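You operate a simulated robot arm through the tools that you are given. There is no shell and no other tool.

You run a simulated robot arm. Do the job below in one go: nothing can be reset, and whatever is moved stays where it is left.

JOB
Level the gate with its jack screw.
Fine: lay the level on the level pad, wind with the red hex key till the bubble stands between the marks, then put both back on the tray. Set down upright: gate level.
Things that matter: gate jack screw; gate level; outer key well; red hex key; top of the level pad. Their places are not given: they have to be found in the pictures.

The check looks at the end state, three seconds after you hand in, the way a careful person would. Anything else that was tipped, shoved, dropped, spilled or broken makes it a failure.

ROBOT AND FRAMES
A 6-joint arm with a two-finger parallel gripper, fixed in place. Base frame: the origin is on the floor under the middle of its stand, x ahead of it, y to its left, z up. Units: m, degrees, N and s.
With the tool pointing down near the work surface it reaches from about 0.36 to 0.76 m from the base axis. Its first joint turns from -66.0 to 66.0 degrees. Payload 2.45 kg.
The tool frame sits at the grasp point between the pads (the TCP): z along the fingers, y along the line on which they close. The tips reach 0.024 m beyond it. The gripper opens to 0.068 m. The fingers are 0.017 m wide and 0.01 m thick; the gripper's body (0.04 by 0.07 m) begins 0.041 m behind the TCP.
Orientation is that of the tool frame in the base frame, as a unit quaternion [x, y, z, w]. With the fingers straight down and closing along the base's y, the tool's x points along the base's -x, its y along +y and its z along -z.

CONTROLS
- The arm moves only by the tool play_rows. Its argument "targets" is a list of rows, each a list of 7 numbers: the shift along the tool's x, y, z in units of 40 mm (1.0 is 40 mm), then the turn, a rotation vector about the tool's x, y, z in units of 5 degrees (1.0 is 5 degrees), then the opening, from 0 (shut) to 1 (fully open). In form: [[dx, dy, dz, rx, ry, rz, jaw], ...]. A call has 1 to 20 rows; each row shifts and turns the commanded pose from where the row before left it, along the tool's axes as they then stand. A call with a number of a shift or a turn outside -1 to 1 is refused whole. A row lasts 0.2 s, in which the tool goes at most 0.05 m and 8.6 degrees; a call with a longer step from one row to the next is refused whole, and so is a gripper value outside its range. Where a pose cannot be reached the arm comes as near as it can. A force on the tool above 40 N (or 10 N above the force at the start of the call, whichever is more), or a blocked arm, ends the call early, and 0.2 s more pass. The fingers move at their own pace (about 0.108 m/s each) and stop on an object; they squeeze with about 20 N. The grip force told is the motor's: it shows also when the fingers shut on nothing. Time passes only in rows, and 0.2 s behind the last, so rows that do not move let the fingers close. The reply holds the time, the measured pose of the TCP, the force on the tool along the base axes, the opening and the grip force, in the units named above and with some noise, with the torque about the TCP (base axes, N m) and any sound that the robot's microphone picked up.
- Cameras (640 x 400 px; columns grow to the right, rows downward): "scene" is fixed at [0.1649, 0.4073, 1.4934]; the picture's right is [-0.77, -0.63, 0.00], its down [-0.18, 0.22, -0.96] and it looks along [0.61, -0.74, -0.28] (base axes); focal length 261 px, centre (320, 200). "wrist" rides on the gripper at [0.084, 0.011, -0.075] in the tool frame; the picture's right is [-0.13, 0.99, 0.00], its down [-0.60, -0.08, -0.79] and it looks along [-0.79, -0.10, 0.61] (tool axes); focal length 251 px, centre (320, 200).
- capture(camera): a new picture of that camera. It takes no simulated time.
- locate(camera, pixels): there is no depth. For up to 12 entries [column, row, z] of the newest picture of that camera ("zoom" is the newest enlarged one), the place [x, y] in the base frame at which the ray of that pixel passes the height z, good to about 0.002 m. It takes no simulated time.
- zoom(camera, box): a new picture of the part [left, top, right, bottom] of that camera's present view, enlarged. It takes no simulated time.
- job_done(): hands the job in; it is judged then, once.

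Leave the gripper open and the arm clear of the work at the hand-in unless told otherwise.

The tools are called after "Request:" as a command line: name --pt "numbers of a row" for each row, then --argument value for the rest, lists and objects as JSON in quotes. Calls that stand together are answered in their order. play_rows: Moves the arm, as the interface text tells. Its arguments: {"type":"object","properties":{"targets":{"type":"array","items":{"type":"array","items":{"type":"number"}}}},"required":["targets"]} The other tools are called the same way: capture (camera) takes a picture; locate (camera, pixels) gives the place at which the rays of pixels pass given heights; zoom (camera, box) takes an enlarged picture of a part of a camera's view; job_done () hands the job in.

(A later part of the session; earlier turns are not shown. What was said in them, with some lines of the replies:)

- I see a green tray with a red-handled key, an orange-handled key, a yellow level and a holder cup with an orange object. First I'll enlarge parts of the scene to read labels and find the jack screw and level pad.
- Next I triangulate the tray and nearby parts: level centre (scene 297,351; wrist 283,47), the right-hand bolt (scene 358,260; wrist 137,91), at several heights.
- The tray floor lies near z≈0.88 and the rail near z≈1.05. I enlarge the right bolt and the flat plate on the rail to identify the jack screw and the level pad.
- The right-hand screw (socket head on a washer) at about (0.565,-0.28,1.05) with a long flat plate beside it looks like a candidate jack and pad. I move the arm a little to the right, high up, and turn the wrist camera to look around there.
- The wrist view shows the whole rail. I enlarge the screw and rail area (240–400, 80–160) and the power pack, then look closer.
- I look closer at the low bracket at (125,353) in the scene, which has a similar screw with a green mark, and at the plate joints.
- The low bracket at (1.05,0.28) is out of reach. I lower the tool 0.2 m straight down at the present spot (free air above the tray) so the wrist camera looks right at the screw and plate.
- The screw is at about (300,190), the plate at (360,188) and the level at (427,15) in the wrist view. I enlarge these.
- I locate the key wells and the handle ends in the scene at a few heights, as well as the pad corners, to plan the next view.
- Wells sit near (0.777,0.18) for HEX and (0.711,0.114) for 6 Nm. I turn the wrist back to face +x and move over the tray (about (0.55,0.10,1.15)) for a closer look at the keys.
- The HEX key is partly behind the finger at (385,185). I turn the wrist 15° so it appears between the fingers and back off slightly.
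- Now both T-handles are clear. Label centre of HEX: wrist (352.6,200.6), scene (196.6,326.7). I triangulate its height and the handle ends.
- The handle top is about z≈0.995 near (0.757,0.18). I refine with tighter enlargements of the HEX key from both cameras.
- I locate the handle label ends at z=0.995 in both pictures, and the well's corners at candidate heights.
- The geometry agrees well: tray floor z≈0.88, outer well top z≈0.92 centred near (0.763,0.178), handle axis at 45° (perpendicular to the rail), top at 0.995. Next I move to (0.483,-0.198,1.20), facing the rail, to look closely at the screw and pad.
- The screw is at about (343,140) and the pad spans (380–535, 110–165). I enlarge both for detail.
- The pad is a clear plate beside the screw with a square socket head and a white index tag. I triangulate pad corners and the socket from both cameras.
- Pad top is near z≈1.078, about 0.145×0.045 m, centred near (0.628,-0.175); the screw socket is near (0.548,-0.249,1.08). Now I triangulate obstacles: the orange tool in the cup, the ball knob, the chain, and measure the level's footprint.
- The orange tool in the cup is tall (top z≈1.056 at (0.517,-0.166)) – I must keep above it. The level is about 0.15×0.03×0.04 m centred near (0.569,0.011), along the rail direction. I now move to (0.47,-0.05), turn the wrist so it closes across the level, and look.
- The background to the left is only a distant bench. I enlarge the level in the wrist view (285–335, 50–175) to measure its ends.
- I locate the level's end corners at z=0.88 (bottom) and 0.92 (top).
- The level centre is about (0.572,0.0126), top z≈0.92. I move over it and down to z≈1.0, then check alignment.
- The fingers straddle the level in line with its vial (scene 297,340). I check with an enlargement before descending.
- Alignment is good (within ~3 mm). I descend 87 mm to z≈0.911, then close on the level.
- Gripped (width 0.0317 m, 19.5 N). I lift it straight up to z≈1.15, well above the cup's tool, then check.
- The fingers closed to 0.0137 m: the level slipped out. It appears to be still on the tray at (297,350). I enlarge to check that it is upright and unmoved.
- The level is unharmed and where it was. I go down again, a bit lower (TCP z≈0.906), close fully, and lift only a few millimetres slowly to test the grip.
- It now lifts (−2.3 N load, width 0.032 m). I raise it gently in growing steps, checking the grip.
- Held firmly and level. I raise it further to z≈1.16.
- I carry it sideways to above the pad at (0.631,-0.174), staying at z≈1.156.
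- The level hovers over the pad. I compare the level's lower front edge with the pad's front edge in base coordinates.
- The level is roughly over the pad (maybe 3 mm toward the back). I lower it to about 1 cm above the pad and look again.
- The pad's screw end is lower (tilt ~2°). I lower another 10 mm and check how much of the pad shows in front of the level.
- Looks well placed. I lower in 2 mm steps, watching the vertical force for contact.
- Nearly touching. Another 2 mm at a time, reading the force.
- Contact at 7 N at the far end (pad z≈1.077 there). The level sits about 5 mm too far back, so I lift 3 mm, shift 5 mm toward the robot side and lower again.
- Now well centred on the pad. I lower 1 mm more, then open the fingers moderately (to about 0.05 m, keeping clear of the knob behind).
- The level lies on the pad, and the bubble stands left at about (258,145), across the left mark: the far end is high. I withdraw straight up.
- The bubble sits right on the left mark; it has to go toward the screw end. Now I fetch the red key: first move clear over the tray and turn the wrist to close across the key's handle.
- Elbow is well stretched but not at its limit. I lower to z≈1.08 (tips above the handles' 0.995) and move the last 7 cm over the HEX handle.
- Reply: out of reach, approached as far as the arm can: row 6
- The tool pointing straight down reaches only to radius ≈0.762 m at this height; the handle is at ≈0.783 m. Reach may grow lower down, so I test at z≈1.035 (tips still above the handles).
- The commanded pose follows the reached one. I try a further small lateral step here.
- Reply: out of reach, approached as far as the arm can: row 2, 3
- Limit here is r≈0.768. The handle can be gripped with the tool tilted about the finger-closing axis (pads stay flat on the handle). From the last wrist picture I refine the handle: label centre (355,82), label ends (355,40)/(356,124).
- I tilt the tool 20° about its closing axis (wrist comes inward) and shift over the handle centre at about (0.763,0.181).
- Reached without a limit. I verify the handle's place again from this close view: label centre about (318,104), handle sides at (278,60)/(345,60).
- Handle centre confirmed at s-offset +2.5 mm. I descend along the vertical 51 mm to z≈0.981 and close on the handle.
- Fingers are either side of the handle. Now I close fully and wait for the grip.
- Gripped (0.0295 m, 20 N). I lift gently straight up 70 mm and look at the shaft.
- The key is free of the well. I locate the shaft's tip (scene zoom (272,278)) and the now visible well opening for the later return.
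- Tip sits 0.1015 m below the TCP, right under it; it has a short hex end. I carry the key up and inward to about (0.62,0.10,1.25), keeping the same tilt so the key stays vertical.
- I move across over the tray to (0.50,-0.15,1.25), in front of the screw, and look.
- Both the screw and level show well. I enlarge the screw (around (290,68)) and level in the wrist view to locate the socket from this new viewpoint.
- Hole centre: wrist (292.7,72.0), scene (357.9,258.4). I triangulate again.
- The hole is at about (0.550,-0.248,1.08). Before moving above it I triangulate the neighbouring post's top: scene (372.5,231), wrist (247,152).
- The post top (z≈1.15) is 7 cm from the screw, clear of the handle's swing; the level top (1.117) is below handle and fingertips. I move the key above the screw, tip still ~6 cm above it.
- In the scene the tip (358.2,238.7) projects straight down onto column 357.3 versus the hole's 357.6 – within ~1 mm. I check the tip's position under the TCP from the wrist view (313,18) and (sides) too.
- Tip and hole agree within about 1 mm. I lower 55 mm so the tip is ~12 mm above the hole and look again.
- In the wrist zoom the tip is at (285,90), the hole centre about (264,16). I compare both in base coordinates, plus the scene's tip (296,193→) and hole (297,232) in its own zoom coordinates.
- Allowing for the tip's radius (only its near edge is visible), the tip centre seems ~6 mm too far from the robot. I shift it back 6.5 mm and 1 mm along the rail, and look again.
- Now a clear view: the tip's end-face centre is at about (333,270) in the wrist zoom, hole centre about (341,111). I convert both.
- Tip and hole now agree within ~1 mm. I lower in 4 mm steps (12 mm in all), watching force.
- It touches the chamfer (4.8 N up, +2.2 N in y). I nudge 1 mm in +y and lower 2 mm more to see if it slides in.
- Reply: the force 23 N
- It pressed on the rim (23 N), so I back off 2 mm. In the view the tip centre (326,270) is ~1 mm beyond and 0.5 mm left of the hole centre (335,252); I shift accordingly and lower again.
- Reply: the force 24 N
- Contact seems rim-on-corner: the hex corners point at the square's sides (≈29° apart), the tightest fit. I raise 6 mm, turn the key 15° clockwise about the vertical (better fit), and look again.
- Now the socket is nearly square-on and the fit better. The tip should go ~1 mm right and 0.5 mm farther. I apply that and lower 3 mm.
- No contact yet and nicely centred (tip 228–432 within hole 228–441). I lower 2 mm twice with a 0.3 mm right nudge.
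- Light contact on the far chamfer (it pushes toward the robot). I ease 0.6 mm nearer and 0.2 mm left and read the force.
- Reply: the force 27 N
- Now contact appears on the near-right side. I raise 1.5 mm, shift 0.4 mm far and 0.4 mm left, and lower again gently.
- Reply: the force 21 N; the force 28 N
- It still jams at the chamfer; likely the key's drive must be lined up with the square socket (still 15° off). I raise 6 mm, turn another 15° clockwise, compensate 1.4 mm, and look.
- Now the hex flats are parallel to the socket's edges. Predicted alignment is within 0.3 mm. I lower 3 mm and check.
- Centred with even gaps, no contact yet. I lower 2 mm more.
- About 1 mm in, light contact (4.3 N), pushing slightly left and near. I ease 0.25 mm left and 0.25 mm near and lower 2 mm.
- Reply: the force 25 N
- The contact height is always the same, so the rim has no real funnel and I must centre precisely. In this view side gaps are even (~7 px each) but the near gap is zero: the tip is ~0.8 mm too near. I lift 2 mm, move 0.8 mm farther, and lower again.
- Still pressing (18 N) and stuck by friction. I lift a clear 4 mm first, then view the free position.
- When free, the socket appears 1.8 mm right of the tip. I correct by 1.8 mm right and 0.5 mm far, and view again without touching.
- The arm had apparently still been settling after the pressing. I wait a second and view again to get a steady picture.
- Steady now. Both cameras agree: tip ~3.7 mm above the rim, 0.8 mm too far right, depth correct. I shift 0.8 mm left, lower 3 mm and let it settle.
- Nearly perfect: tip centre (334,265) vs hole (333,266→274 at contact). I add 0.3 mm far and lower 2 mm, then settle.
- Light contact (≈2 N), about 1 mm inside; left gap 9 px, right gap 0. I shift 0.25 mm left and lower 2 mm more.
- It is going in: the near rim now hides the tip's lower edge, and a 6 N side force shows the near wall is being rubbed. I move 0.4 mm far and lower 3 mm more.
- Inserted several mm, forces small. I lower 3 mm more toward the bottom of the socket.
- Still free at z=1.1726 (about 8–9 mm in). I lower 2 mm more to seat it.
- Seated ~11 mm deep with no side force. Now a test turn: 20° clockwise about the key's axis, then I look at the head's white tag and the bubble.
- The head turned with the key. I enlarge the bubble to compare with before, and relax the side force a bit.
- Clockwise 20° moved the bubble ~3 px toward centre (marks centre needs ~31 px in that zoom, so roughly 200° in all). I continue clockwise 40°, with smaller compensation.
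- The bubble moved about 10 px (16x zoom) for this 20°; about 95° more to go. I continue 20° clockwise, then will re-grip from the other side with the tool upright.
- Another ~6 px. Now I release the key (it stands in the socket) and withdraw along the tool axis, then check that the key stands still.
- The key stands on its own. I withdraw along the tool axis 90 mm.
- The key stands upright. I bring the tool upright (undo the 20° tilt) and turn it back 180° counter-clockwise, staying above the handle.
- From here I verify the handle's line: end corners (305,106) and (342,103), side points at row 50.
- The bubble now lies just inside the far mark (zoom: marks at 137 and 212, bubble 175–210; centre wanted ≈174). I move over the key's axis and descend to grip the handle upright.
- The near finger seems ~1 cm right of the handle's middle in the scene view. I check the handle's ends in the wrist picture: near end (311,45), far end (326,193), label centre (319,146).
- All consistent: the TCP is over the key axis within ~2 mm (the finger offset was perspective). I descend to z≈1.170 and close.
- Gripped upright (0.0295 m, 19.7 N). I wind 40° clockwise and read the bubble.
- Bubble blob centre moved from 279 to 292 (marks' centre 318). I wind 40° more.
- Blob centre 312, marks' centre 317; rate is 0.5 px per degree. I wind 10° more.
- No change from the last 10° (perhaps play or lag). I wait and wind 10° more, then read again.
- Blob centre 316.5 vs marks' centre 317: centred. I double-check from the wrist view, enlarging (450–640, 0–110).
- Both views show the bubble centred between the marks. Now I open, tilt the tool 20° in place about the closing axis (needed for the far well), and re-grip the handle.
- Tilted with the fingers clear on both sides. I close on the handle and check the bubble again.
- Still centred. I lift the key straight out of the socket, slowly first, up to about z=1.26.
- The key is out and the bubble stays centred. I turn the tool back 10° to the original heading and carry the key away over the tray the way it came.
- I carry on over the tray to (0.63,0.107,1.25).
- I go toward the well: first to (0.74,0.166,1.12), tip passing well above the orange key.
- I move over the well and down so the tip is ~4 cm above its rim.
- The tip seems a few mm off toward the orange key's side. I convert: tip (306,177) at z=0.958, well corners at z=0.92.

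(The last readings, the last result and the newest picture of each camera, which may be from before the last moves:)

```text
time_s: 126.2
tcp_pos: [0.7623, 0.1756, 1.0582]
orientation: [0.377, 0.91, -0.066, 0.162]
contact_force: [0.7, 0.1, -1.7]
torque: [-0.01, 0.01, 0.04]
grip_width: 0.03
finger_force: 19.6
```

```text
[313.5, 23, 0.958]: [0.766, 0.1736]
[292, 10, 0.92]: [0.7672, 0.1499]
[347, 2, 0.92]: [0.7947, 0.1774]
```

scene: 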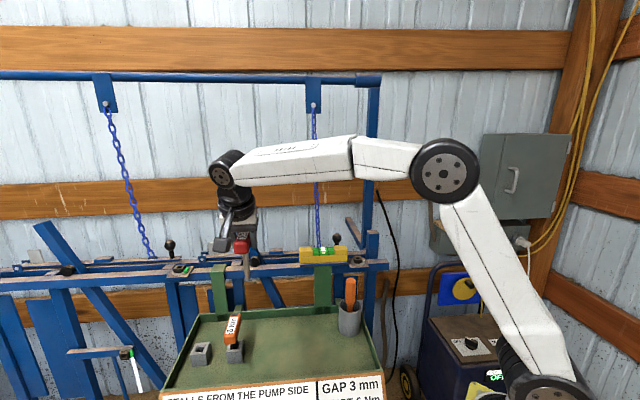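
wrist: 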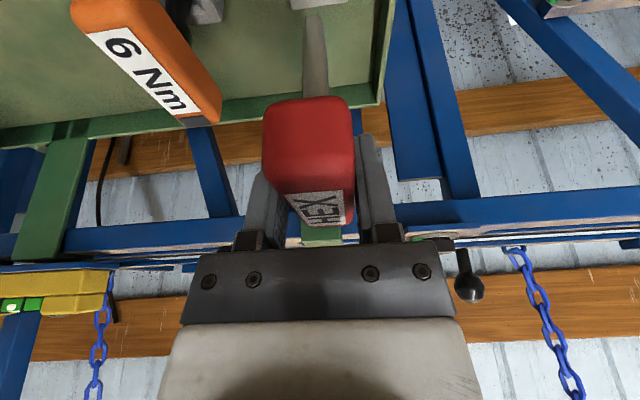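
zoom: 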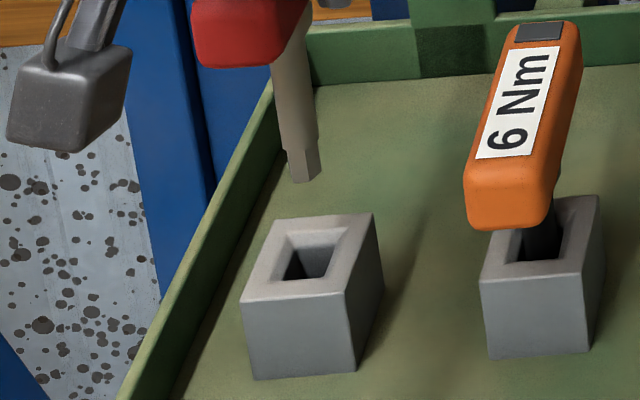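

I shift by (+1,+4) mm and lower 28 mm so the tip is ~1 cm above the well, then check.

Request:
play_rows --pt "0.0465 0.085 -0.017 0 0 0 0" --pt "0.12 0 0.329 0 0 0 0" --pt "0.12 0 0.329 0 0 0 0" --pt "0 0 0 0 0 0 0" --pt "0 0 0 0 0 0 0"

Request:
zoom --camera "scene" --box '[170, 310, 234, 370]'

Request:
zoom --camera "wrist" --box '[240, 0, 400, 100]'

```text
time_s: 127.4
tcp_pos: [0.7631, 0.1809, 1.0319]
orientation: [0.376, 0.91, -0.066, 0.162]
contact_force: [-0.6, -0.4, -1.9]
torque: [0.01, 0.02, -0.04]
grip_width: 0.0298
finger_force: 20.1
```

```text
6.67 times, centred on (202, 340) of scene
```

zoom: 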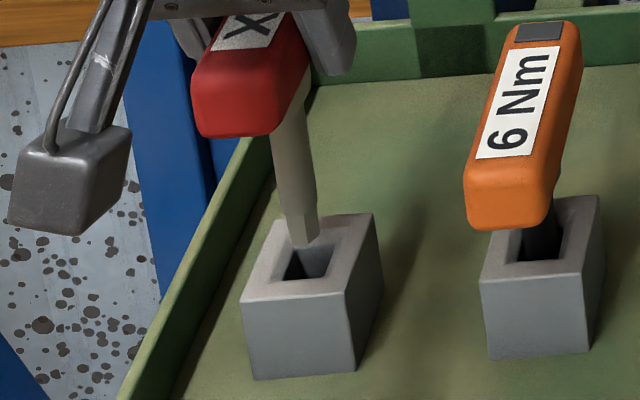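

```text
4.00 times, centred on (320, 50) of wrist
```

zoom: 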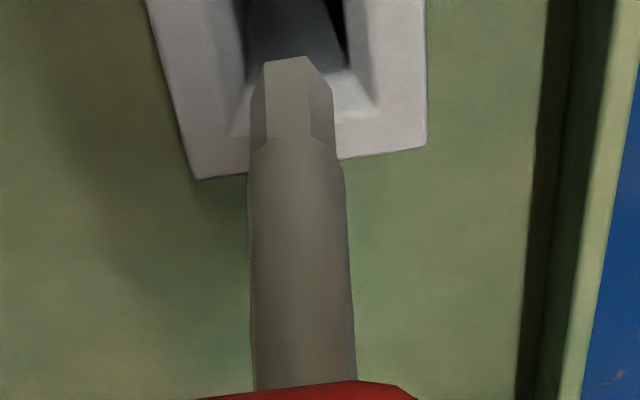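

Well aligned within the funnel's tolerance in both views. I lower in steps with force watch: first 20 mm.

Request:
play_rows --pt "0 0.015 0 0 0 0 0" --pt "0.0428 0 0.1175 0 0 0 0" --pt "0.0428 0 0.1175 0 0 0 0" --pt "0.0428 0 0.1175 0 0 0 0" --pt "0.0428 0 0.1175 0 0 0 0" --pt "0 0 0 0 0 0 0"

Request:
zoom --camera "scene" --box '[170, 310, 234, 370]'

Request:
zoom --camera "wrist" --box '[240, 0, 400, 100]'

```text
time_s: 128.8
tcp_pos: [0.7633, 0.1816, 1.0117]
orientation: [0.376, 0.91, -0.067, 0.162]
contact_force: [0.0, -0.7, -1.4]
torque: [0.0, 0.03, 0.01]
grip_width: 0.0299
finger_force: 20.3
```

```text
6.67 times, centred on (202, 340) of scene
```

zoom: 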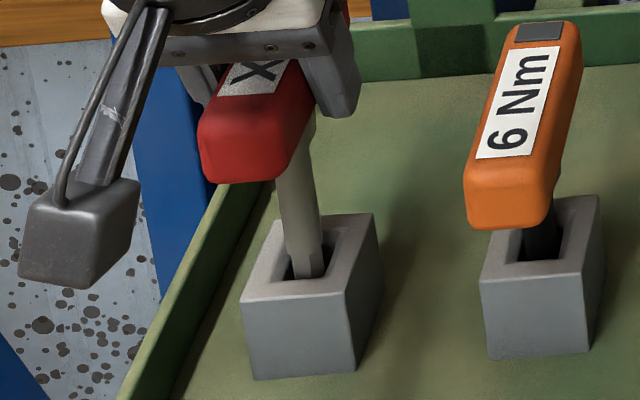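

```text
4.00 times, centred on (320, 50) of wrist
```

zoom: 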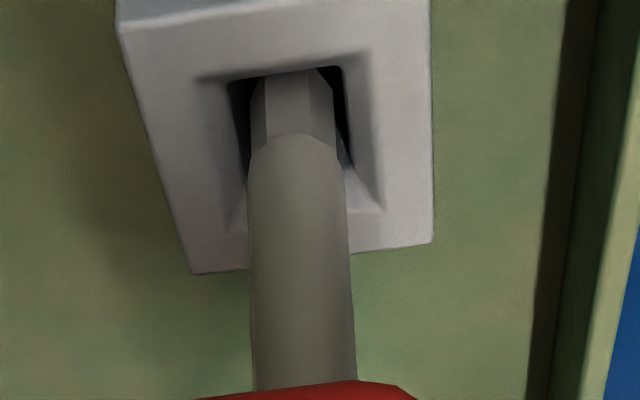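

The tip is inside the well without contact. I continue down 15 mm.

Request:
play_rows --pt "0.0428 0 0.1175 0 0 0 0" --pt "0.0428 0 0.1175 0 0 0 0" --pt "0.0428 0 0.1175 0 0 0 0" --pt "0 0 0 0 0 0 0"

Request:
zoom --camera "wrist" --box '[240, 0, 400, 100]'

```text
time_s: 129.8
tcp_pos: [0.7636, 0.1809, 0.9966]
orientation: [0.376, 0.91, -0.067, 0.162]
contact_force: [0.8, -0.4, -0.7]
torque: [0.02, -0.01, -0.03]
grip_width: 0.03
finger_force: 19.8
```

```text
4.00 times, centred on (320, 50) of wrist
```

zoom: 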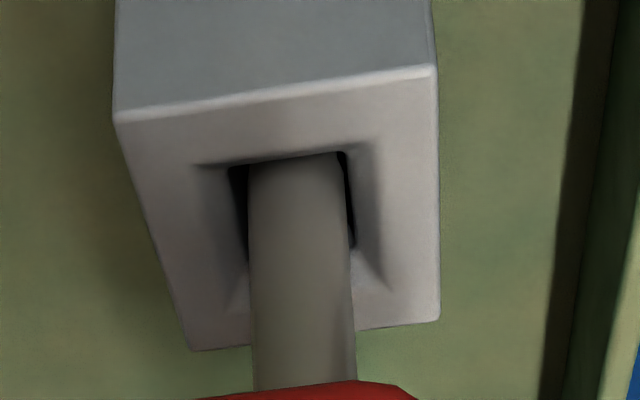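

Sliding in freely. I lower 11 mm, then small steps until it touches bottom.

Request:
play_rows --pt "0.0342 0 0.094 0 0 0 0" --pt "0.0342 0 0.094 0 0 0 0" --pt "0.0257 0 0.0705 0 0 0 0" --pt "0 0 0 0 0 0 0"

Request:
play_rows --pt "0.0086 0 0.0235 0 0 0 0" --pt "0.0086 0 0.0235 0 0 0 0" --pt "0 0 0 0 0 0 0"

Request:
zoom --camera "scene" --box '[170, 310, 234, 370]'

```text
time_s: 130.8
tcp_pos: [0.7639, 0.1809, 0.9864]
orientation: [0.377, 0.91, -0.066, 0.162]
contact_force: [0.5, -0.4, -1.2]
torque: [-0.01, -0.02, 0.02]
grip_width: 0.0298
finger_force: 20.2
```

```text
time_s: 131.6
tcp_pos: [0.7647, 0.1812, 0.9841]
orientation: [0.377, 0.909, -0.066, 0.163]
contact_force: [-0.3, 0.5, -1.5]
torque: [0.04, -0.02, -0.03]
grip_width: 0.0298
finger_force: 20.3
```

```text
6.67 times, centred on (202, 340) of scene
```

zoom: 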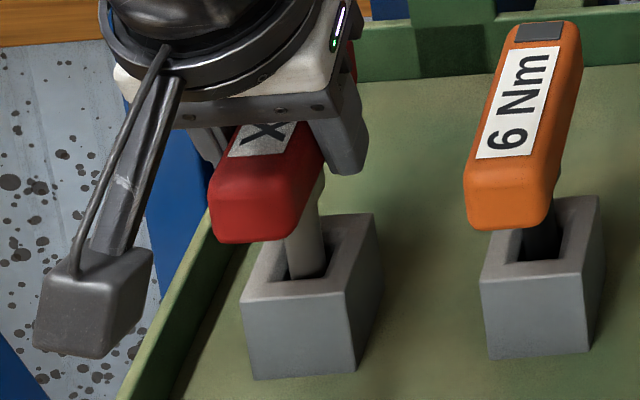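

Almost down (z=0.984). Two more small steps to feel the floor.

Request:
play_rows --pt "0.0086 0 0.0235 0 0 0 0" --pt "0.0086 0 0.0235 0 0 0 0" --pt "0 0 0 0 0 0 0"

```text
time_s: 132.4
tcp_pos: [0.7644, 0.1811, 0.9808]
orientation: [0.376, 0.91, -0.065, 0.163]
contact_force: [-0.7, -0.2, -1.3]
torque: [0.02, -0.04, 0.01]
grip_width: 0.0297
finger_force: 19.8
```

No contact yet; another 1 mm at a time.

Request:
play_rows --pt "0.0086 0 0.0235 0 0 0 0" --pt "0 0 0 0 0 0 0" --pt "0 0 0 0 0 0 0"

Request:
play_rows --pt "0.0086 0 0.0235 0 0 0 0" --pt "0 0 0 0 0 0 0" --pt "0 0 0 0 0 0 0"

```text
time_s: 133.2
tcp_pos: [0.7641, 0.1812, 0.9816]
orientation: [0.378, 0.909, -0.066, 0.162]
contact_force: [-0.6, -0.5, 1.8]
torque: [-0.09, 0.03, -0.02]
grip_width: 0.0295
finger_force: 19.8
```

```text
time_s: 134.0
tcp_pos: [0.7644, 0.1818, 0.9814]
orientation: [0.377, 0.909, -0.066, 0.162]
contact_force: [-2.4, -1.4, 10.0]
torque: [-0.07, 0.27, -0.01]
grip_width: 0.0299
finger_force: 20.0
```

It's seated on the bottom (10 N). I relieve 1 mm and open the fingers fully.

Request:
play_rows --pt "-0.0086 0 -0.0235 0 0 0 0" --pt "0 0 0 0 0 0 0" --pt "0 0 0 0 0 0 0.6" --pt "0 0 0 0 0 0 0.9" --pt "0 0 0 0 0 0 0.9" --pt "0 0 0 0 0 0 0.9"

Request:
zoom --camera "scene" --box '[150, 290, 250, 370]'

Request:
capture --camera "wrist"

```text
time_s: 135.4
tcp_pos: [0.7638, 0.1813, 0.9808]
orientation: [0.376, 0.91, -0.066, 0.163]
contact_force: [0.3, -0.1, -0.7]
torque: [-0.01, 0.02, -0.02]
grip_width: 0.0609
finger_force: 0.1
```

```text
5.00 times, centred on (200, 330) of scene
```

zoom: 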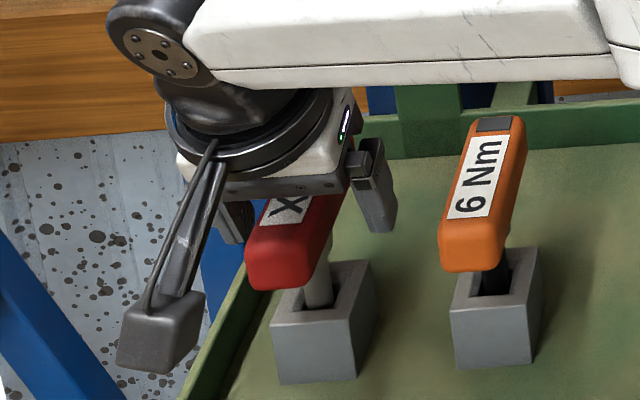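

```text
taken
```

wrist: 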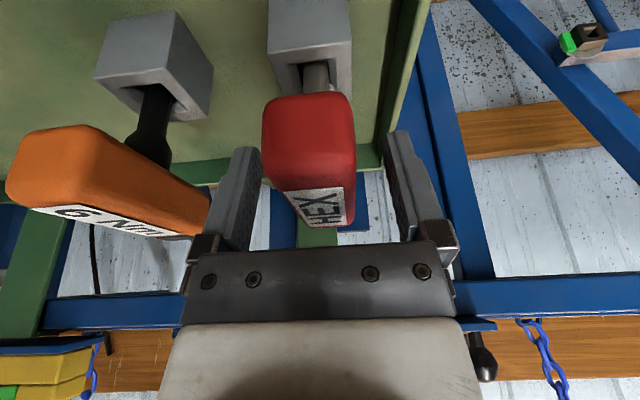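

The key stands in the outer well. I withdraw along the tool axis (up and toward the robot).

Request:
play_rows --pt "0 0 -0.2 0 0 0 0.9" --pt "0 0 -0.4 0 0 0 0.9" --pt "0 0 -0.7 0 0 0 0.9" --pt "0 0 -0.9 0 0 0 0.9" --pt "0 0 -0.9 0 0 0 0.9" --pt "0 0 0 0 0 0 0.9"

Request:
capture --camera "scene"

Request:
zoom --camera "scene" --box '[150, 290, 250, 370]'

Request:
zoom --camera "scene" --box '[308, 243, 340, 263]'

```text
time_s: 136.8
tcp_pos: [0.7337, 0.2132, 1.0974]
orientation: [0.376, 0.91, -0.067, 0.162]
contact_force: [0.9, 0.2, 0.4]
torque: [0.0, 0.06, 0.0]
grip_width: 0.061
finger_force: 0.1
```

```text
taken
```

scene: 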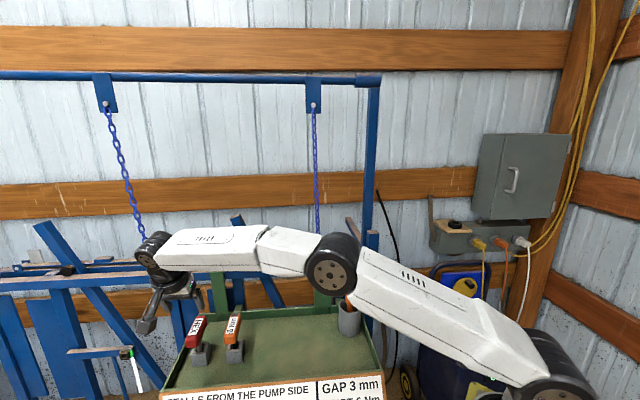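

```text
5.00 times, centred on (200, 330) of scene
```

zoom: 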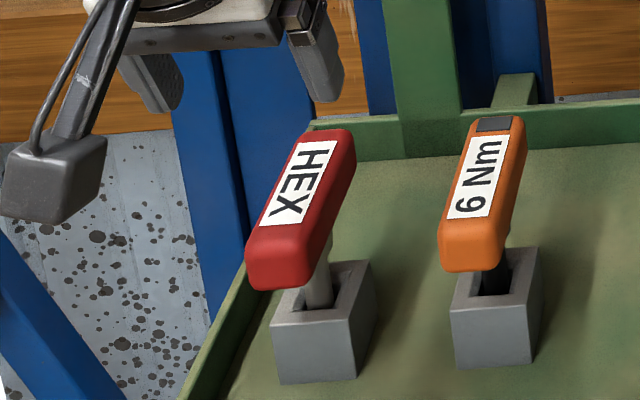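

```text
16.00 times, centred on (324, 253) of scene
```

zoom: 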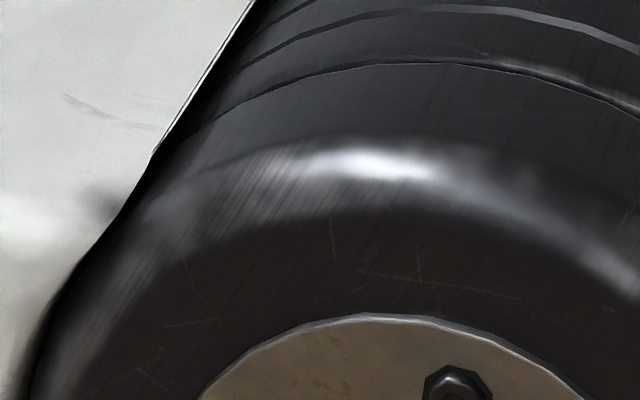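

The HEX key is back in the outer well, upright. Now for the level: I move inward and up over the tray, bring the tool upright and turn it to close across the level.

Request:
play_rows --pt "-0.172 -0.64 -0.395 0 0 0 1" --pt "-0.172 -0.64 -0.395 0 0 0 1" --pt "-0.172 -0.64 -0.395 0 0 0 1" --pt "-0.172 -0.64 -0.395 0 0 0 1" --pt "-0.172 -0.64 -0.395 0 0 0 1" --pt "-0.172 -0.64 -0.395 0 0 0 1" --pt "0 0 0 0 1 0 1" --pt "0 0 0 0 1 0 1" --pt "0 0 0 0 1 0 1" --pt "0 0 0 0 1 0 1" --pt "0 0 0 0 0 -1 1" --pt "0 0 0 0 0 -1 1" --pt "0 0 0 0 0 -1 1" --pt "0 0 0 0 0 -1 1" --pt "0 0 0 0 0 -1 1" --pt "0 0 0 0 0 -1 1" --pt "0 0 0 0 0 -1 1" --pt "0 0 0 0 0 -1 1"

Request:
play_rows --pt "0 0 0 0 0 -1 1" --pt "0 0 0 0 0 -1 1" --pt "0 0 0 0 0 -1 1" --pt "0 0 0 0 0 -1 1" --pt "0 0 0 0 0 -1 1" --pt "0 0 0 0 0 -1 1" --pt "0 0 0 0 0 -1 1" --pt "0 0 0 0 0 -1 1" --pt "0 0 0 0 0 -1 1" --pt "0 0 0 0 0 -1 1" --pt "0 0 0 0 0 0 1"

Request:
zoom --camera "scene" --box '[308, 243, 340, 263]'

Request:
capture --camera "scene"

```text
time_s: 140.6
tcp_pos: [0.6298, 0.0992, 1.2003]
orientation: [0.044, 0.999, -0.001, 0.002]
contact_force: [0.0, -0.7, 0.6]
torque: [-0.01, 0.0, -0.03]
grip_width: 0.0679
finger_force: 0.0
```

```text
time_s: 143.0
tcp_pos: [0.6289, 0.0989, 1.2004]
orientation: [-0.383, 0.924, -0.001, 0.001]
contact_force: [-0.5, -0.3, -0.5]
torque: [0.0, 0.01, -0.02]
grip_width: 0.068
finger_force: 0.0
```

```text
16.00 times, centred on (324, 253) of scene
```

zoom: 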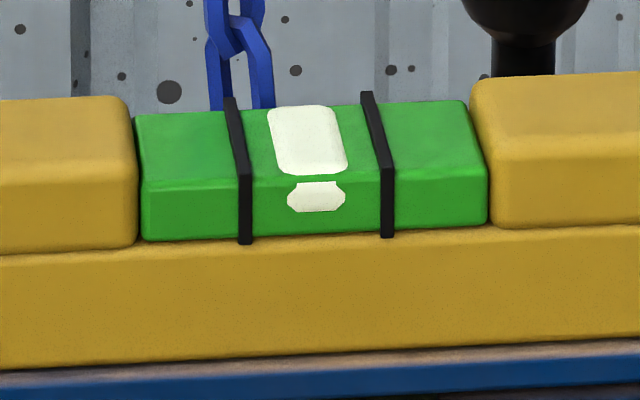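

```text
taken
```

scene: 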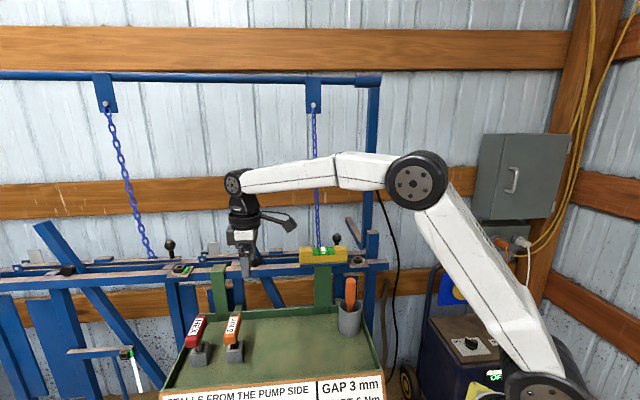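

The bubble still stands centred. I move above the level on the pad (where I released it, (0.628,-0.1705)), z=1.20, opening 0.05 m.

Request:
play_rows --pt "0.3 -0.3 0 0 0 0 0.75" --pt "0.597 -0.594 0 0 0 0 0.75" --pt "0.597 -0.594 0 0 0 0 0.75" --pt "0.597 -0.594 0 0 0 0 0.75" --pt "0.597 -0.594 0 0 0 0 0.75" --pt "0.597 -0.594 0 0 0 0 0.75" --pt "0.597 -0.594 0 0 0 0 0.75" --pt "0.597 -0.594 0 0 0 0 0.75" --pt "0.295 -0.292 0 0 0 0 0.75" --pt "0 0 0 0 0 0 0.75"

Request:
capture --camera "wrist"

Request:
zoom --camera "scene" --box '[285, 200, 375, 280]'

Request:
zoom --camera "wrist" --box '[240, 0, 400, 180]'

```text
time_s: 145.2
tcp_pos: [0.6292, -0.1714, 1.2007]
orientation: [-0.383, 0.924, -0.001, 0.002]
contact_force: [0.7, -0.3, -0.7]
torque: [-0.01, 0.03, -0.01]
grip_width: 0.0512
finger_force: 0.1
```

```text
taken
```

wrist: 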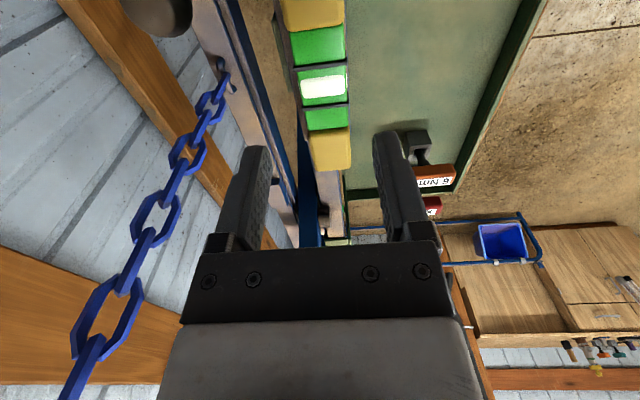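

```text
5.00 times, centred on (330, 240) of scene
```

zoom: 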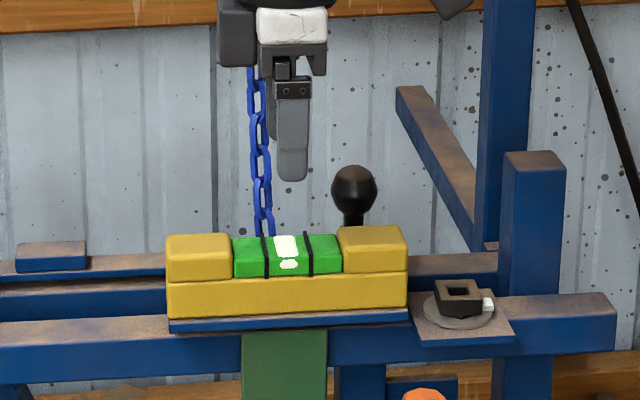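

```text
2.22 times, centred on (320, 90) of wrist
```

zoom: 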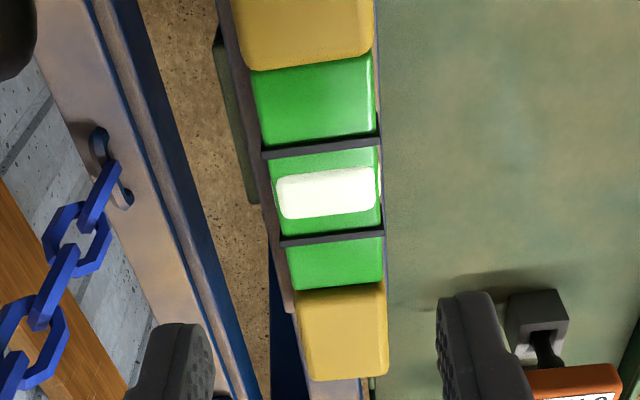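

Bubble centred in this top view too (marks 145/240, bubble 168–218). I verify the level's centreline before descending.

Request:
locate --camera "wrist" --pixels '[[312, 169, 1.118], [351, 166, 1.118], [300, 100, 1.118], [347, 97, 1.118], [323, 86, 1.118]]'

```text
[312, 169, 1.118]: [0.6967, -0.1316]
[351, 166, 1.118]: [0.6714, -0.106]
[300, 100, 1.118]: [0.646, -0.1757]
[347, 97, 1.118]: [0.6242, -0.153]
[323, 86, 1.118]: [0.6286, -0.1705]
```

Centred under the gripper. I descend to z≈1.105 and close fully.

Request:
play_rows --pt "0 0 0.8 0 0 0 0.75" --pt "0 0 0.8 0 0 0 0.75" --pt "0 0 0.5 0 0 0 0.75" --pt "0 0 0.29 0 0 0 0.75" --pt "0 0 0 0 0 0 0.75"

Request:
zoom --camera "scene" --box '[290, 235, 362, 280]'

```text
time_s: 146.4
tcp_pos: [0.6286, -0.1705, 1.1048]
orientation: [-0.382, 0.924, -0.002, 0.002]
contact_force: [0.2, 0.0, -0.2]
torque: [0.0, -0.01, 0.02]
grip_width: 0.0511
finger_force: 0.1
```

```text
8.89 times, centred on (326, 258) of scene
```

zoom: 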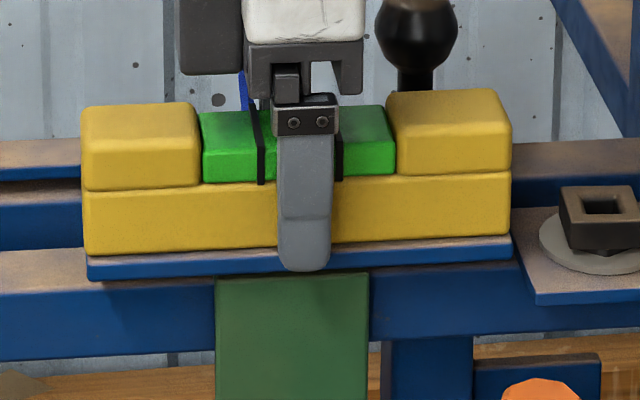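

Fingertips are just above the pad level. I close fully.

Request:
play_rows --pt "0 0 0 0 0 0 0.4" --pt "0 0 0 0 0 0 0" --pt "0 0 0 0 0 0 0" --pt "0 0 0 0 0 0 0" --pt "0 0 0 0 0 0 0"

Request:
play_rows --pt "0 0 -0.05 0 0 0 0" --pt "0 0 -0.05 0 0 0 0" --pt "0 0 -0.05 0 0 0 0" --pt "0 0 -0.05 0 0 0 0" --pt "0 0 -0.1 0 0 0 0" --pt "0 0 0 0 0 0 0"

Request:
zoom --camera "scene" --box '[290, 235, 362, 280]'

```text
time_s: 147.6
tcp_pos: [0.6296, -0.1707, 1.1048]
orientation: [-0.382, 0.924, -0.001, 0.001]
contact_force: [0.3, -0.8, 0.2]
torque: [-0.04, 0.05, 0.04]
grip_width: 0.0318
finger_force: 19.8
```

```text
time_s: 149.0
tcp_pos: [0.63, -0.1717, 1.1177]
orientation: [-0.382, 0.924, -0.001, 0.001]
contact_force: [-0.6, 0.5, -1.3]
torque: [-0.02, -0.03, 0.0]
grip_width: 0.0321
finger_force: 20.1
```

```text
8.89 times, centred on (326, 258) of scene
```

zoom: 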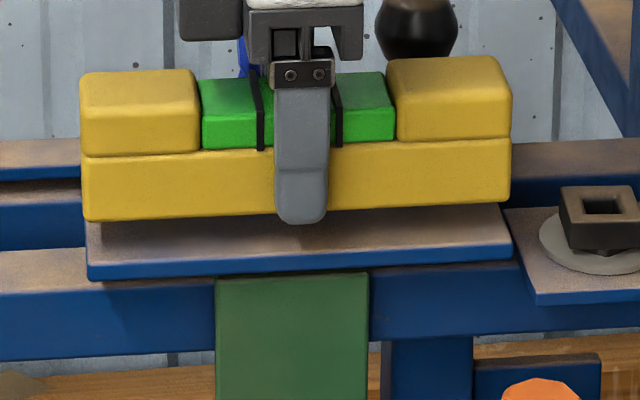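

The level is lifted off the pad, held firmly. I raise it gently to z≈1.16, then carry it back over the tray.

Request:
play_rows --pt "0 0 -0.1 0 0 0 0" --pt "0 0 -0.2 0 0 0 0" --pt "0 0 -0.3 0 0 0 0" --pt "0 0 -0.3 0 0 0 0" --pt "0 0 -0.15 0 0 0 0" --pt "0 0 0 0 0 0 0"

Request:
play_rows --pt "-0.141 0.273 0 0 0 0 0" --pt "-0.282 0.546 0 0 0 0 0" --pt "-0.282 0.546 0 0 0 0 0" --pt "-0.282 0.546 0 0 0 0 0" --pt "-0.282 0.546 0 0 0 0 0" --pt "-0.282 0.546 0 0 0 0 0" --pt "-0.282 0.546 0 0 0 0 0" --pt "-0.282 0.546 0 0 0 0 0" --pt "-0.141 0.273 0 0 0 0 0" --pt "0 0 0 0 0 0 0"

Request:
capture --camera "scene"

Request:
zoom --camera "scene" --box '[240, 240, 360, 370]'

```text
time_s: 150.4
tcp_pos: [0.6279, -0.1719, 1.1593]
orientation: [-0.383, 0.924, -0.002, 0.002]
contact_force: [0.5, -0.7, -1.7]
torque: [0.02, 0.02, 0.0]
grip_width: 0.0319
finger_force: 19.5
```

```text
time_s: 152.6
tcp_pos: [0.57, 0.0163, 1.1579]
orientation: [-0.383, 0.924, -0.001, 0.001]
contact_force: [-0.6, 0.1, -1.7]
torque: [-0.03, -0.01, -0.02]
grip_width: 0.0319
finger_force: 20.0
```

```text
taken
```

scene: 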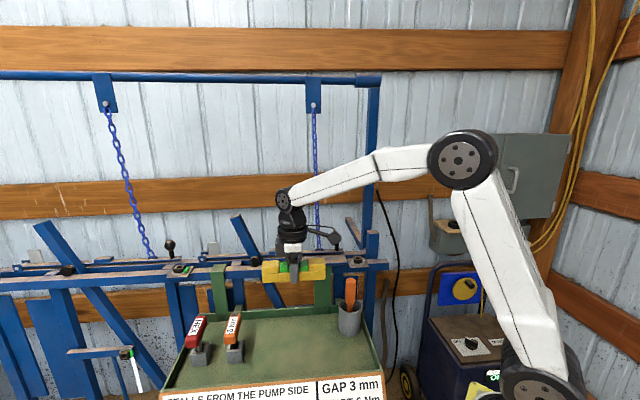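

```text
3.08 times, centred on (300, 305) of scene
```

zoom: 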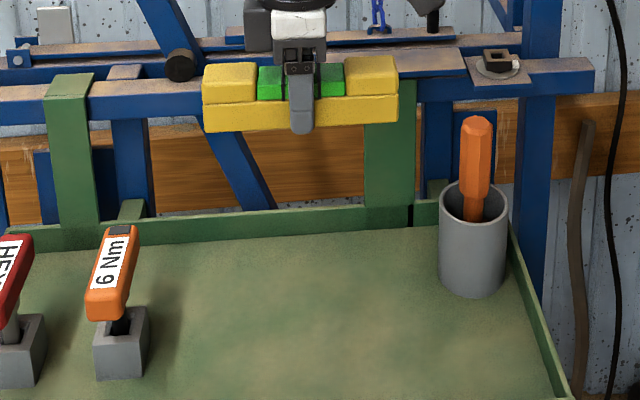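

Over its original place. I lower it: first to z≈0.92 with gentle steps.

Request:
play_rows --pt "0.03 -0.1 0.2 0 0 0 0" --pt "0 0 0.5 0 0 0 0" --pt "0 0 0.7 0 0 0 0" --pt "0 0 0.8 0 0 0 0" --pt "0 0 0.8 0 0 0 0" --pt "0 0 0.8 0 0 0 0" --pt "0 0 0.8 0 0 0 0" --pt "0 0 0.6 0 0 0 0" --pt "0 0 0.4 0 0 0 0" --pt "0 0 0.3 0 0 0 0" --pt "0 0 0 0 0 0 0"

Request:
zoom --camera "scene" --box '[240, 270, 360, 370]'

```text
time_s: 155.0
tcp_pos: [0.5716, 0.0134, 0.9224]
orientation: [-0.383, 0.924, -0.001, 0.001]
contact_force: [0.3, 0.2, -1.2]
torque: [-0.02, 0.0, -0.01]
grip_width: 0.0316
finger_force: 19.6
```

```text
4.00 times, centred on (300, 320) of scene
```

zoom: 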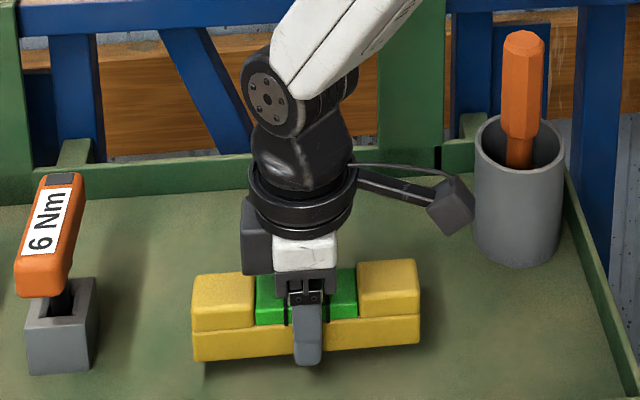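

About 15 mm above the tray. I lower 10 mm, then small steps to contact.

Request:
play_rows --pt "0 0 0.125 0 0 0 0" --pt "0 0 0.125 0 0 0 0" --pt "0 0 0 0 0 0 0"

Request:
play_rows --pt "0 0 0.05 0 0 0 0" --pt "0 0 0 0 0 0 0"

Request:
play_rows --pt "0 0 0.04 0 0 0 0" --pt "0 0 0 0 0 0 0"

```text
time_s: 155.8
tcp_pos: [0.5723, 0.0127, 0.9129]
orientation: [-0.383, 0.924, -0.002, 0.002]
contact_force: [-0.4, 0.5, -1.7]
torque: [0.02, 0.0, 0.0]
grip_width: 0.0319
finger_force: 20.0
```

```text
time_s: 156.4
tcp_pos: [0.572, 0.0131, 0.9097]
orientation: [-0.382, 0.924, -0.001, 0.002]
contact_force: [-0.1, 0.3, -1.4]
torque: [0.03, -0.04, 0.0]
grip_width: 0.0319
finger_force: 20.4
```

```text
time_s: 157.0
tcp_pos: [0.5715, 0.0121, 0.9081]
orientation: [-0.383, 0.924, -0.001, 0.001]
contact_force: [0.2, -0.4, -1.7]
torque: [0.04, 0.0, 0.01]
grip_width: 0.032
finger_force: 19.8
```

Still free at z=0.908. More 1 mm steps, reading the force.

Request:
play_rows --pt "0 0 0.03 0 0 0 0" --pt "0 0 0 0 0 0 0"

Request:
play_rows --pt "0 0 0.03 0 0 0 0" --pt "0 0 0 0 0 0 0"

Request:
zoom --camera "scene" --box '[250, 310, 350, 375]'

```text
time_s: 157.6
tcp_pos: [0.573, 0.0119, 0.9068]
orientation: [-0.383, 0.924, -0.001, 0.001]
contact_force: [0.1, 0.6, -1.0]
torque: [0.02, -0.01, 0.03]
grip_width: 0.0317
finger_force: 20.0
```

```text
time_s: 158.2
tcp_pos: [0.5717, 0.0124, 0.9077]
orientation: [-0.383, 0.924, -0.001, 0.001]
contact_force: [-4.8, 2.6, 17.4]
torque: [-0.2, 0.05, 0.0]
grip_width: 0.0316
finger_force: 20.1
```

```text
6.15 times, centred on (300, 342) of scene
```

zoom: 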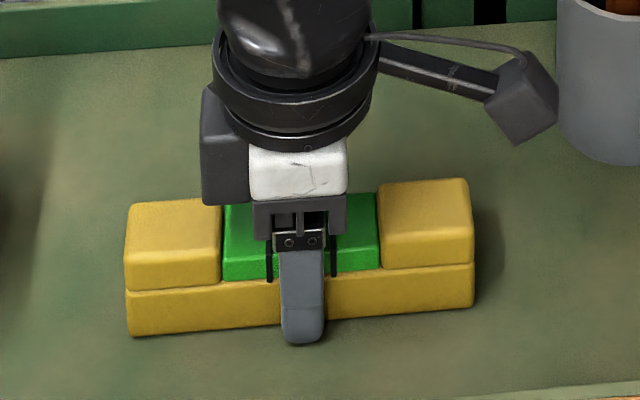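

It rests on the tray (17 N). I relieve 0.8 mm and open the fingers, then rise straight up.

Request:
play_rows --pt "0 0 -0.02 0 0 0 0" --pt "0 0 0 0 0 0 0" --pt "0 0 0 0 0 0 0.6" --pt "0 0 0 0 0 0 1" --pt "0 0 0 0 0 0 1" --pt "0 0 0 0 0 0 1"

Request:
play_rows --pt "0 0 -0.2 0 0 0 1" --pt "0 0 -0.5 0 0 0 1" --pt "0 0 -0.8 0 0 0 1" --pt "0 0 -1 0 0 0 1" --pt "0 0 -1 0 0 0 1" --pt "0 0 -1 0 0 0 1" --pt "0 0 -1 0 0 0 1" --pt "0 0 -1 0 0 0 1" --pt "0 0 0 0 0 0 1"

Request:
capture --camera "scene"

Request:
zoom --camera "scene" --box '[150, 290, 400, 400]'

```text
time_s: 159.6
tcp_pos: [0.5721, 0.0111, 0.9063]
orientation: [-0.383, 0.924, -0.001, 0.002]
contact_force: [0.3, 0.0, -0.1]
torque: [0.01, 0.02, 0.0]
grip_width: 0.068
finger_force: 0.1
```

```text
time_s: 161.6
tcp_pos: [0.5725, 0.0128, 1.1678]
orientation: [-0.383, 0.924, -0.001, 0.0]
contact_force: [-0.6, 0.5, -0.2]
torque: [0.0, 0.01, 0.01]
grip_width: 0.068
finger_force: 0.1
```

```text
taken
```

scene: 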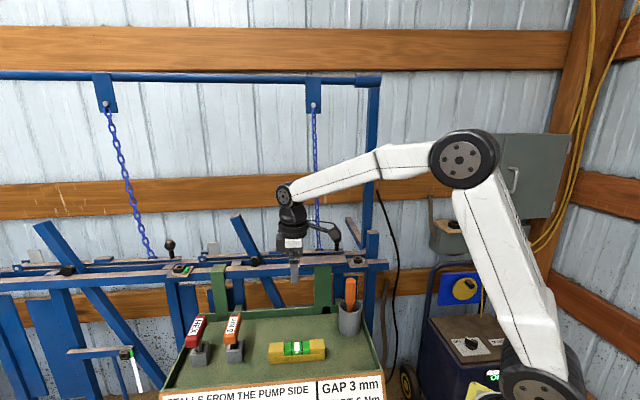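

```text
2.56 times, centred on (275, 345) of scene
```

zoom: 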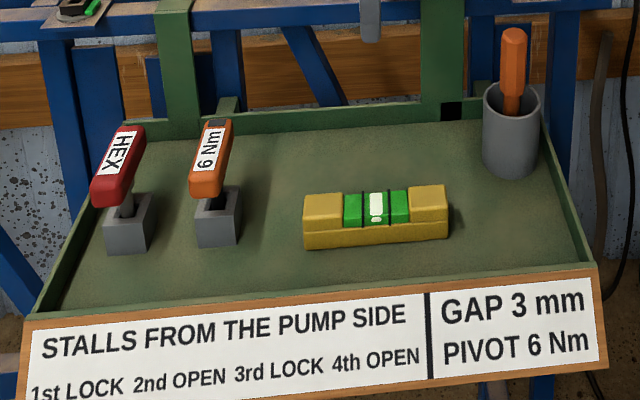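

The level is back upright on the tray, the key in its well. I raise the arm well clear to about z=1.4 and inspect everything.

Request:
play_rows --pt "0.3 0.3 -0.8 0 0 0 1" --pt "0.3 0.3 -0.8 0 0 0 1" --pt "0.3 0.3 -0.8 0 0 0 1" --pt "0.3 0.3 -0.8 0 0 0 1" --pt "0.3 0.3 -0.8 0 0 0 1" --pt "0.3 0.3 -0.8 0 0 0 1" --pt "0.3 0.3 -0.8 0 0 0 1" --pt "0 0 0 0 0 0 1" --pt "0 0 0 0 0 0 1"

Request:
capture --camera "scene"

Request:
zoom --camera "scene" --box '[290, 235, 390, 297]'

Request:
zoom --camera "scene" --box '[260, 325, 340, 375]'

Request:
zoom --camera "scene" --box '[170, 290, 290, 365]'

Request:
zoom --camera "scene" --box '[150, 220, 400, 400]'

```text
time_s: 163.6
tcp_pos: [0.453, 0.013, 1.3909]
orientation: [-0.383, 0.924, -0.001, 0.001]
contact_force: [-0.4, 0.4, 0.2]
torque: [-0.01, 0.01, 0.01]
grip_width: 0.068
finger_force: 0.1
```

```text
taken
```

scene: 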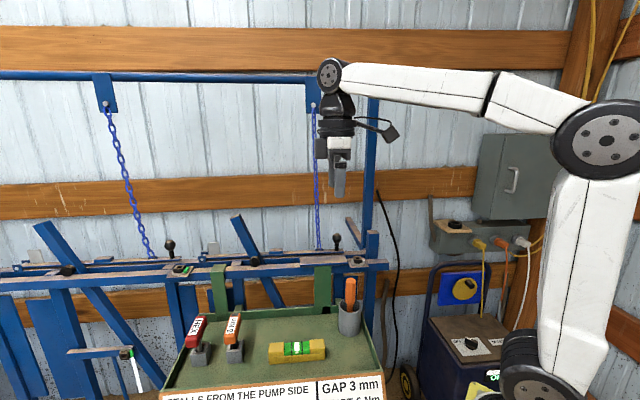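

```text
6.40 times, centred on (340, 266) of scene
```

zoom: 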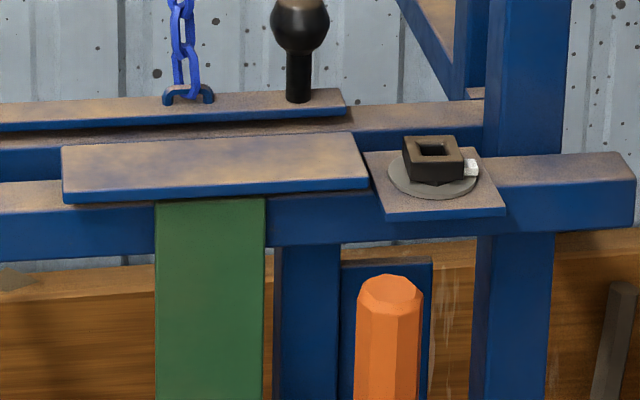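

```text
8.00 times, centred on (300, 350) of scene
```

zoom: 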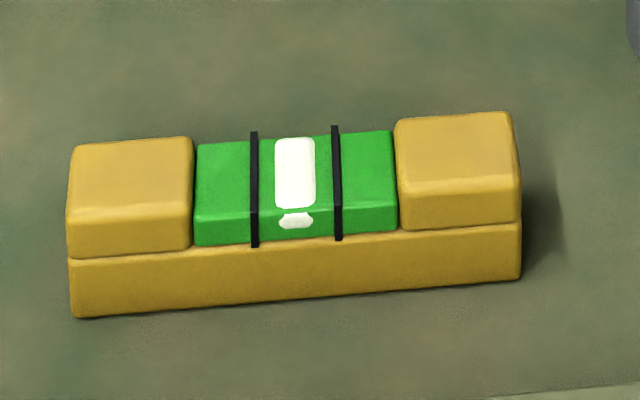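

```text
5.33 times, centred on (230, 328) of scene
```

zoom: 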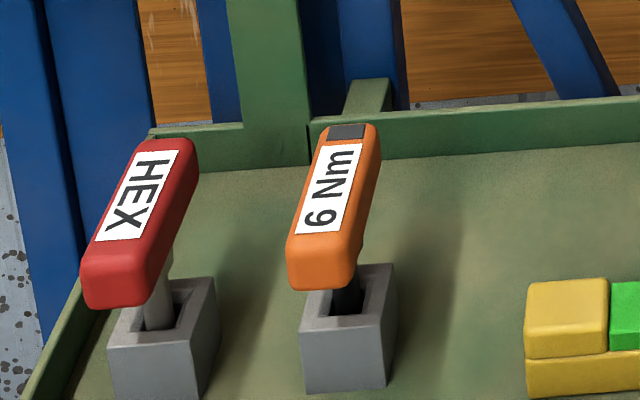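

```text
2.22 times, centred on (275, 310) of scene
```

zoom: 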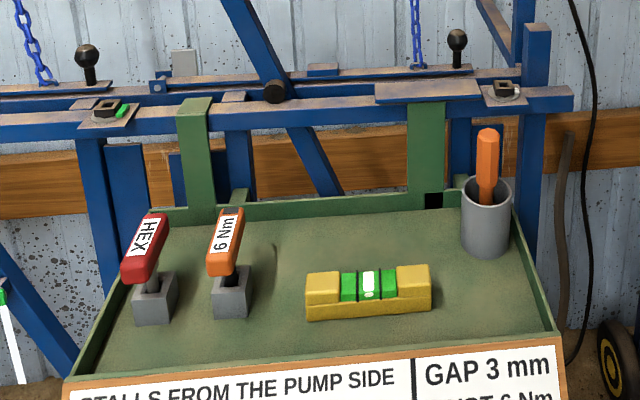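

Everything looks in place. One dark square at the right hook's foot (scene ~(327,310)) wasn't noted before; I enlarge it to be sure it is just shadow.

Request:
zoom --camera "scene" --box '[300, 280, 380, 330]'

Request:
capture --camera "wrist"

```text
8.00 times, centred on (340, 305) of scene
```

zoom: 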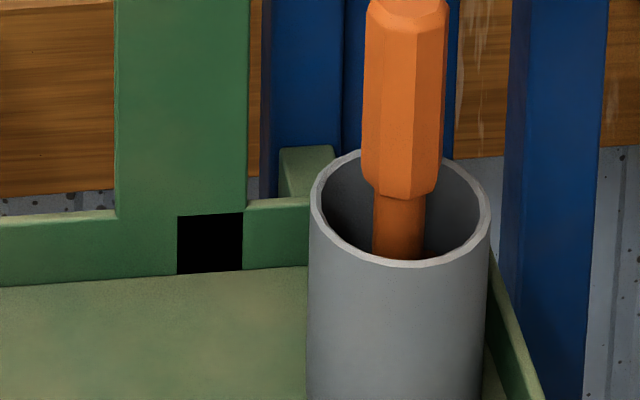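

```text
taken
```

wrist: 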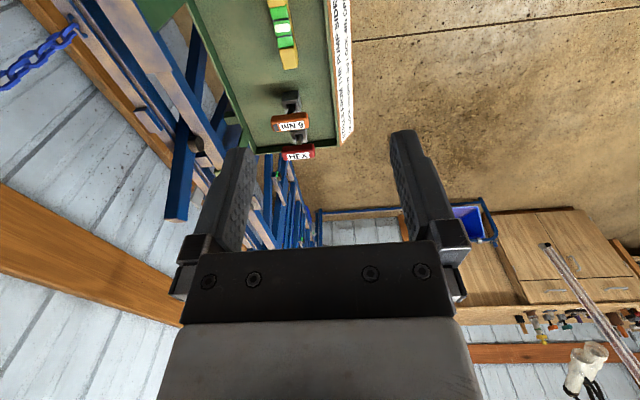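

The black square is just a drawing artefact where two coplanar faces overlap; nothing has moved. The gate's bubble stood centred, the level lies upright on the tray, the red key stands in the outer well, the gripper is open and clear. I hand in.

Request:
job_done

```text
The job is handed in.
```

I levelled the gate and handed the job in. The result of the check hasn't come back.

- **Gate:** I wound the jack screw clockwise with the red hex key, about 150°, until the bubble stood centred between the marks. It was still centred after I took the key out, in both camera views.
- **Red hex key:** it is back in the outer key well, seated on the bottom. Its handle is turned end for end compared with the start, so the HEX label reads the other way round.
- **Gate level:** it is back upright on the tray, within a few millimetres of where it lay.
- **Slip at the start:** the level slid out of the fingers on my first lift. It stayed on the tray and looked unharmed, and the second grip held.
- **Everything else:** in the last pictures nothing else looked moved or tipped. A small black square shows at the foot of the right tray hook. I took it for a drawing fault where two faces overlap, because a similar patch had shown at the left hook earlier.

At hand-in the arm was up at about z = 1.39 m, clear of the work, with the gripper open.
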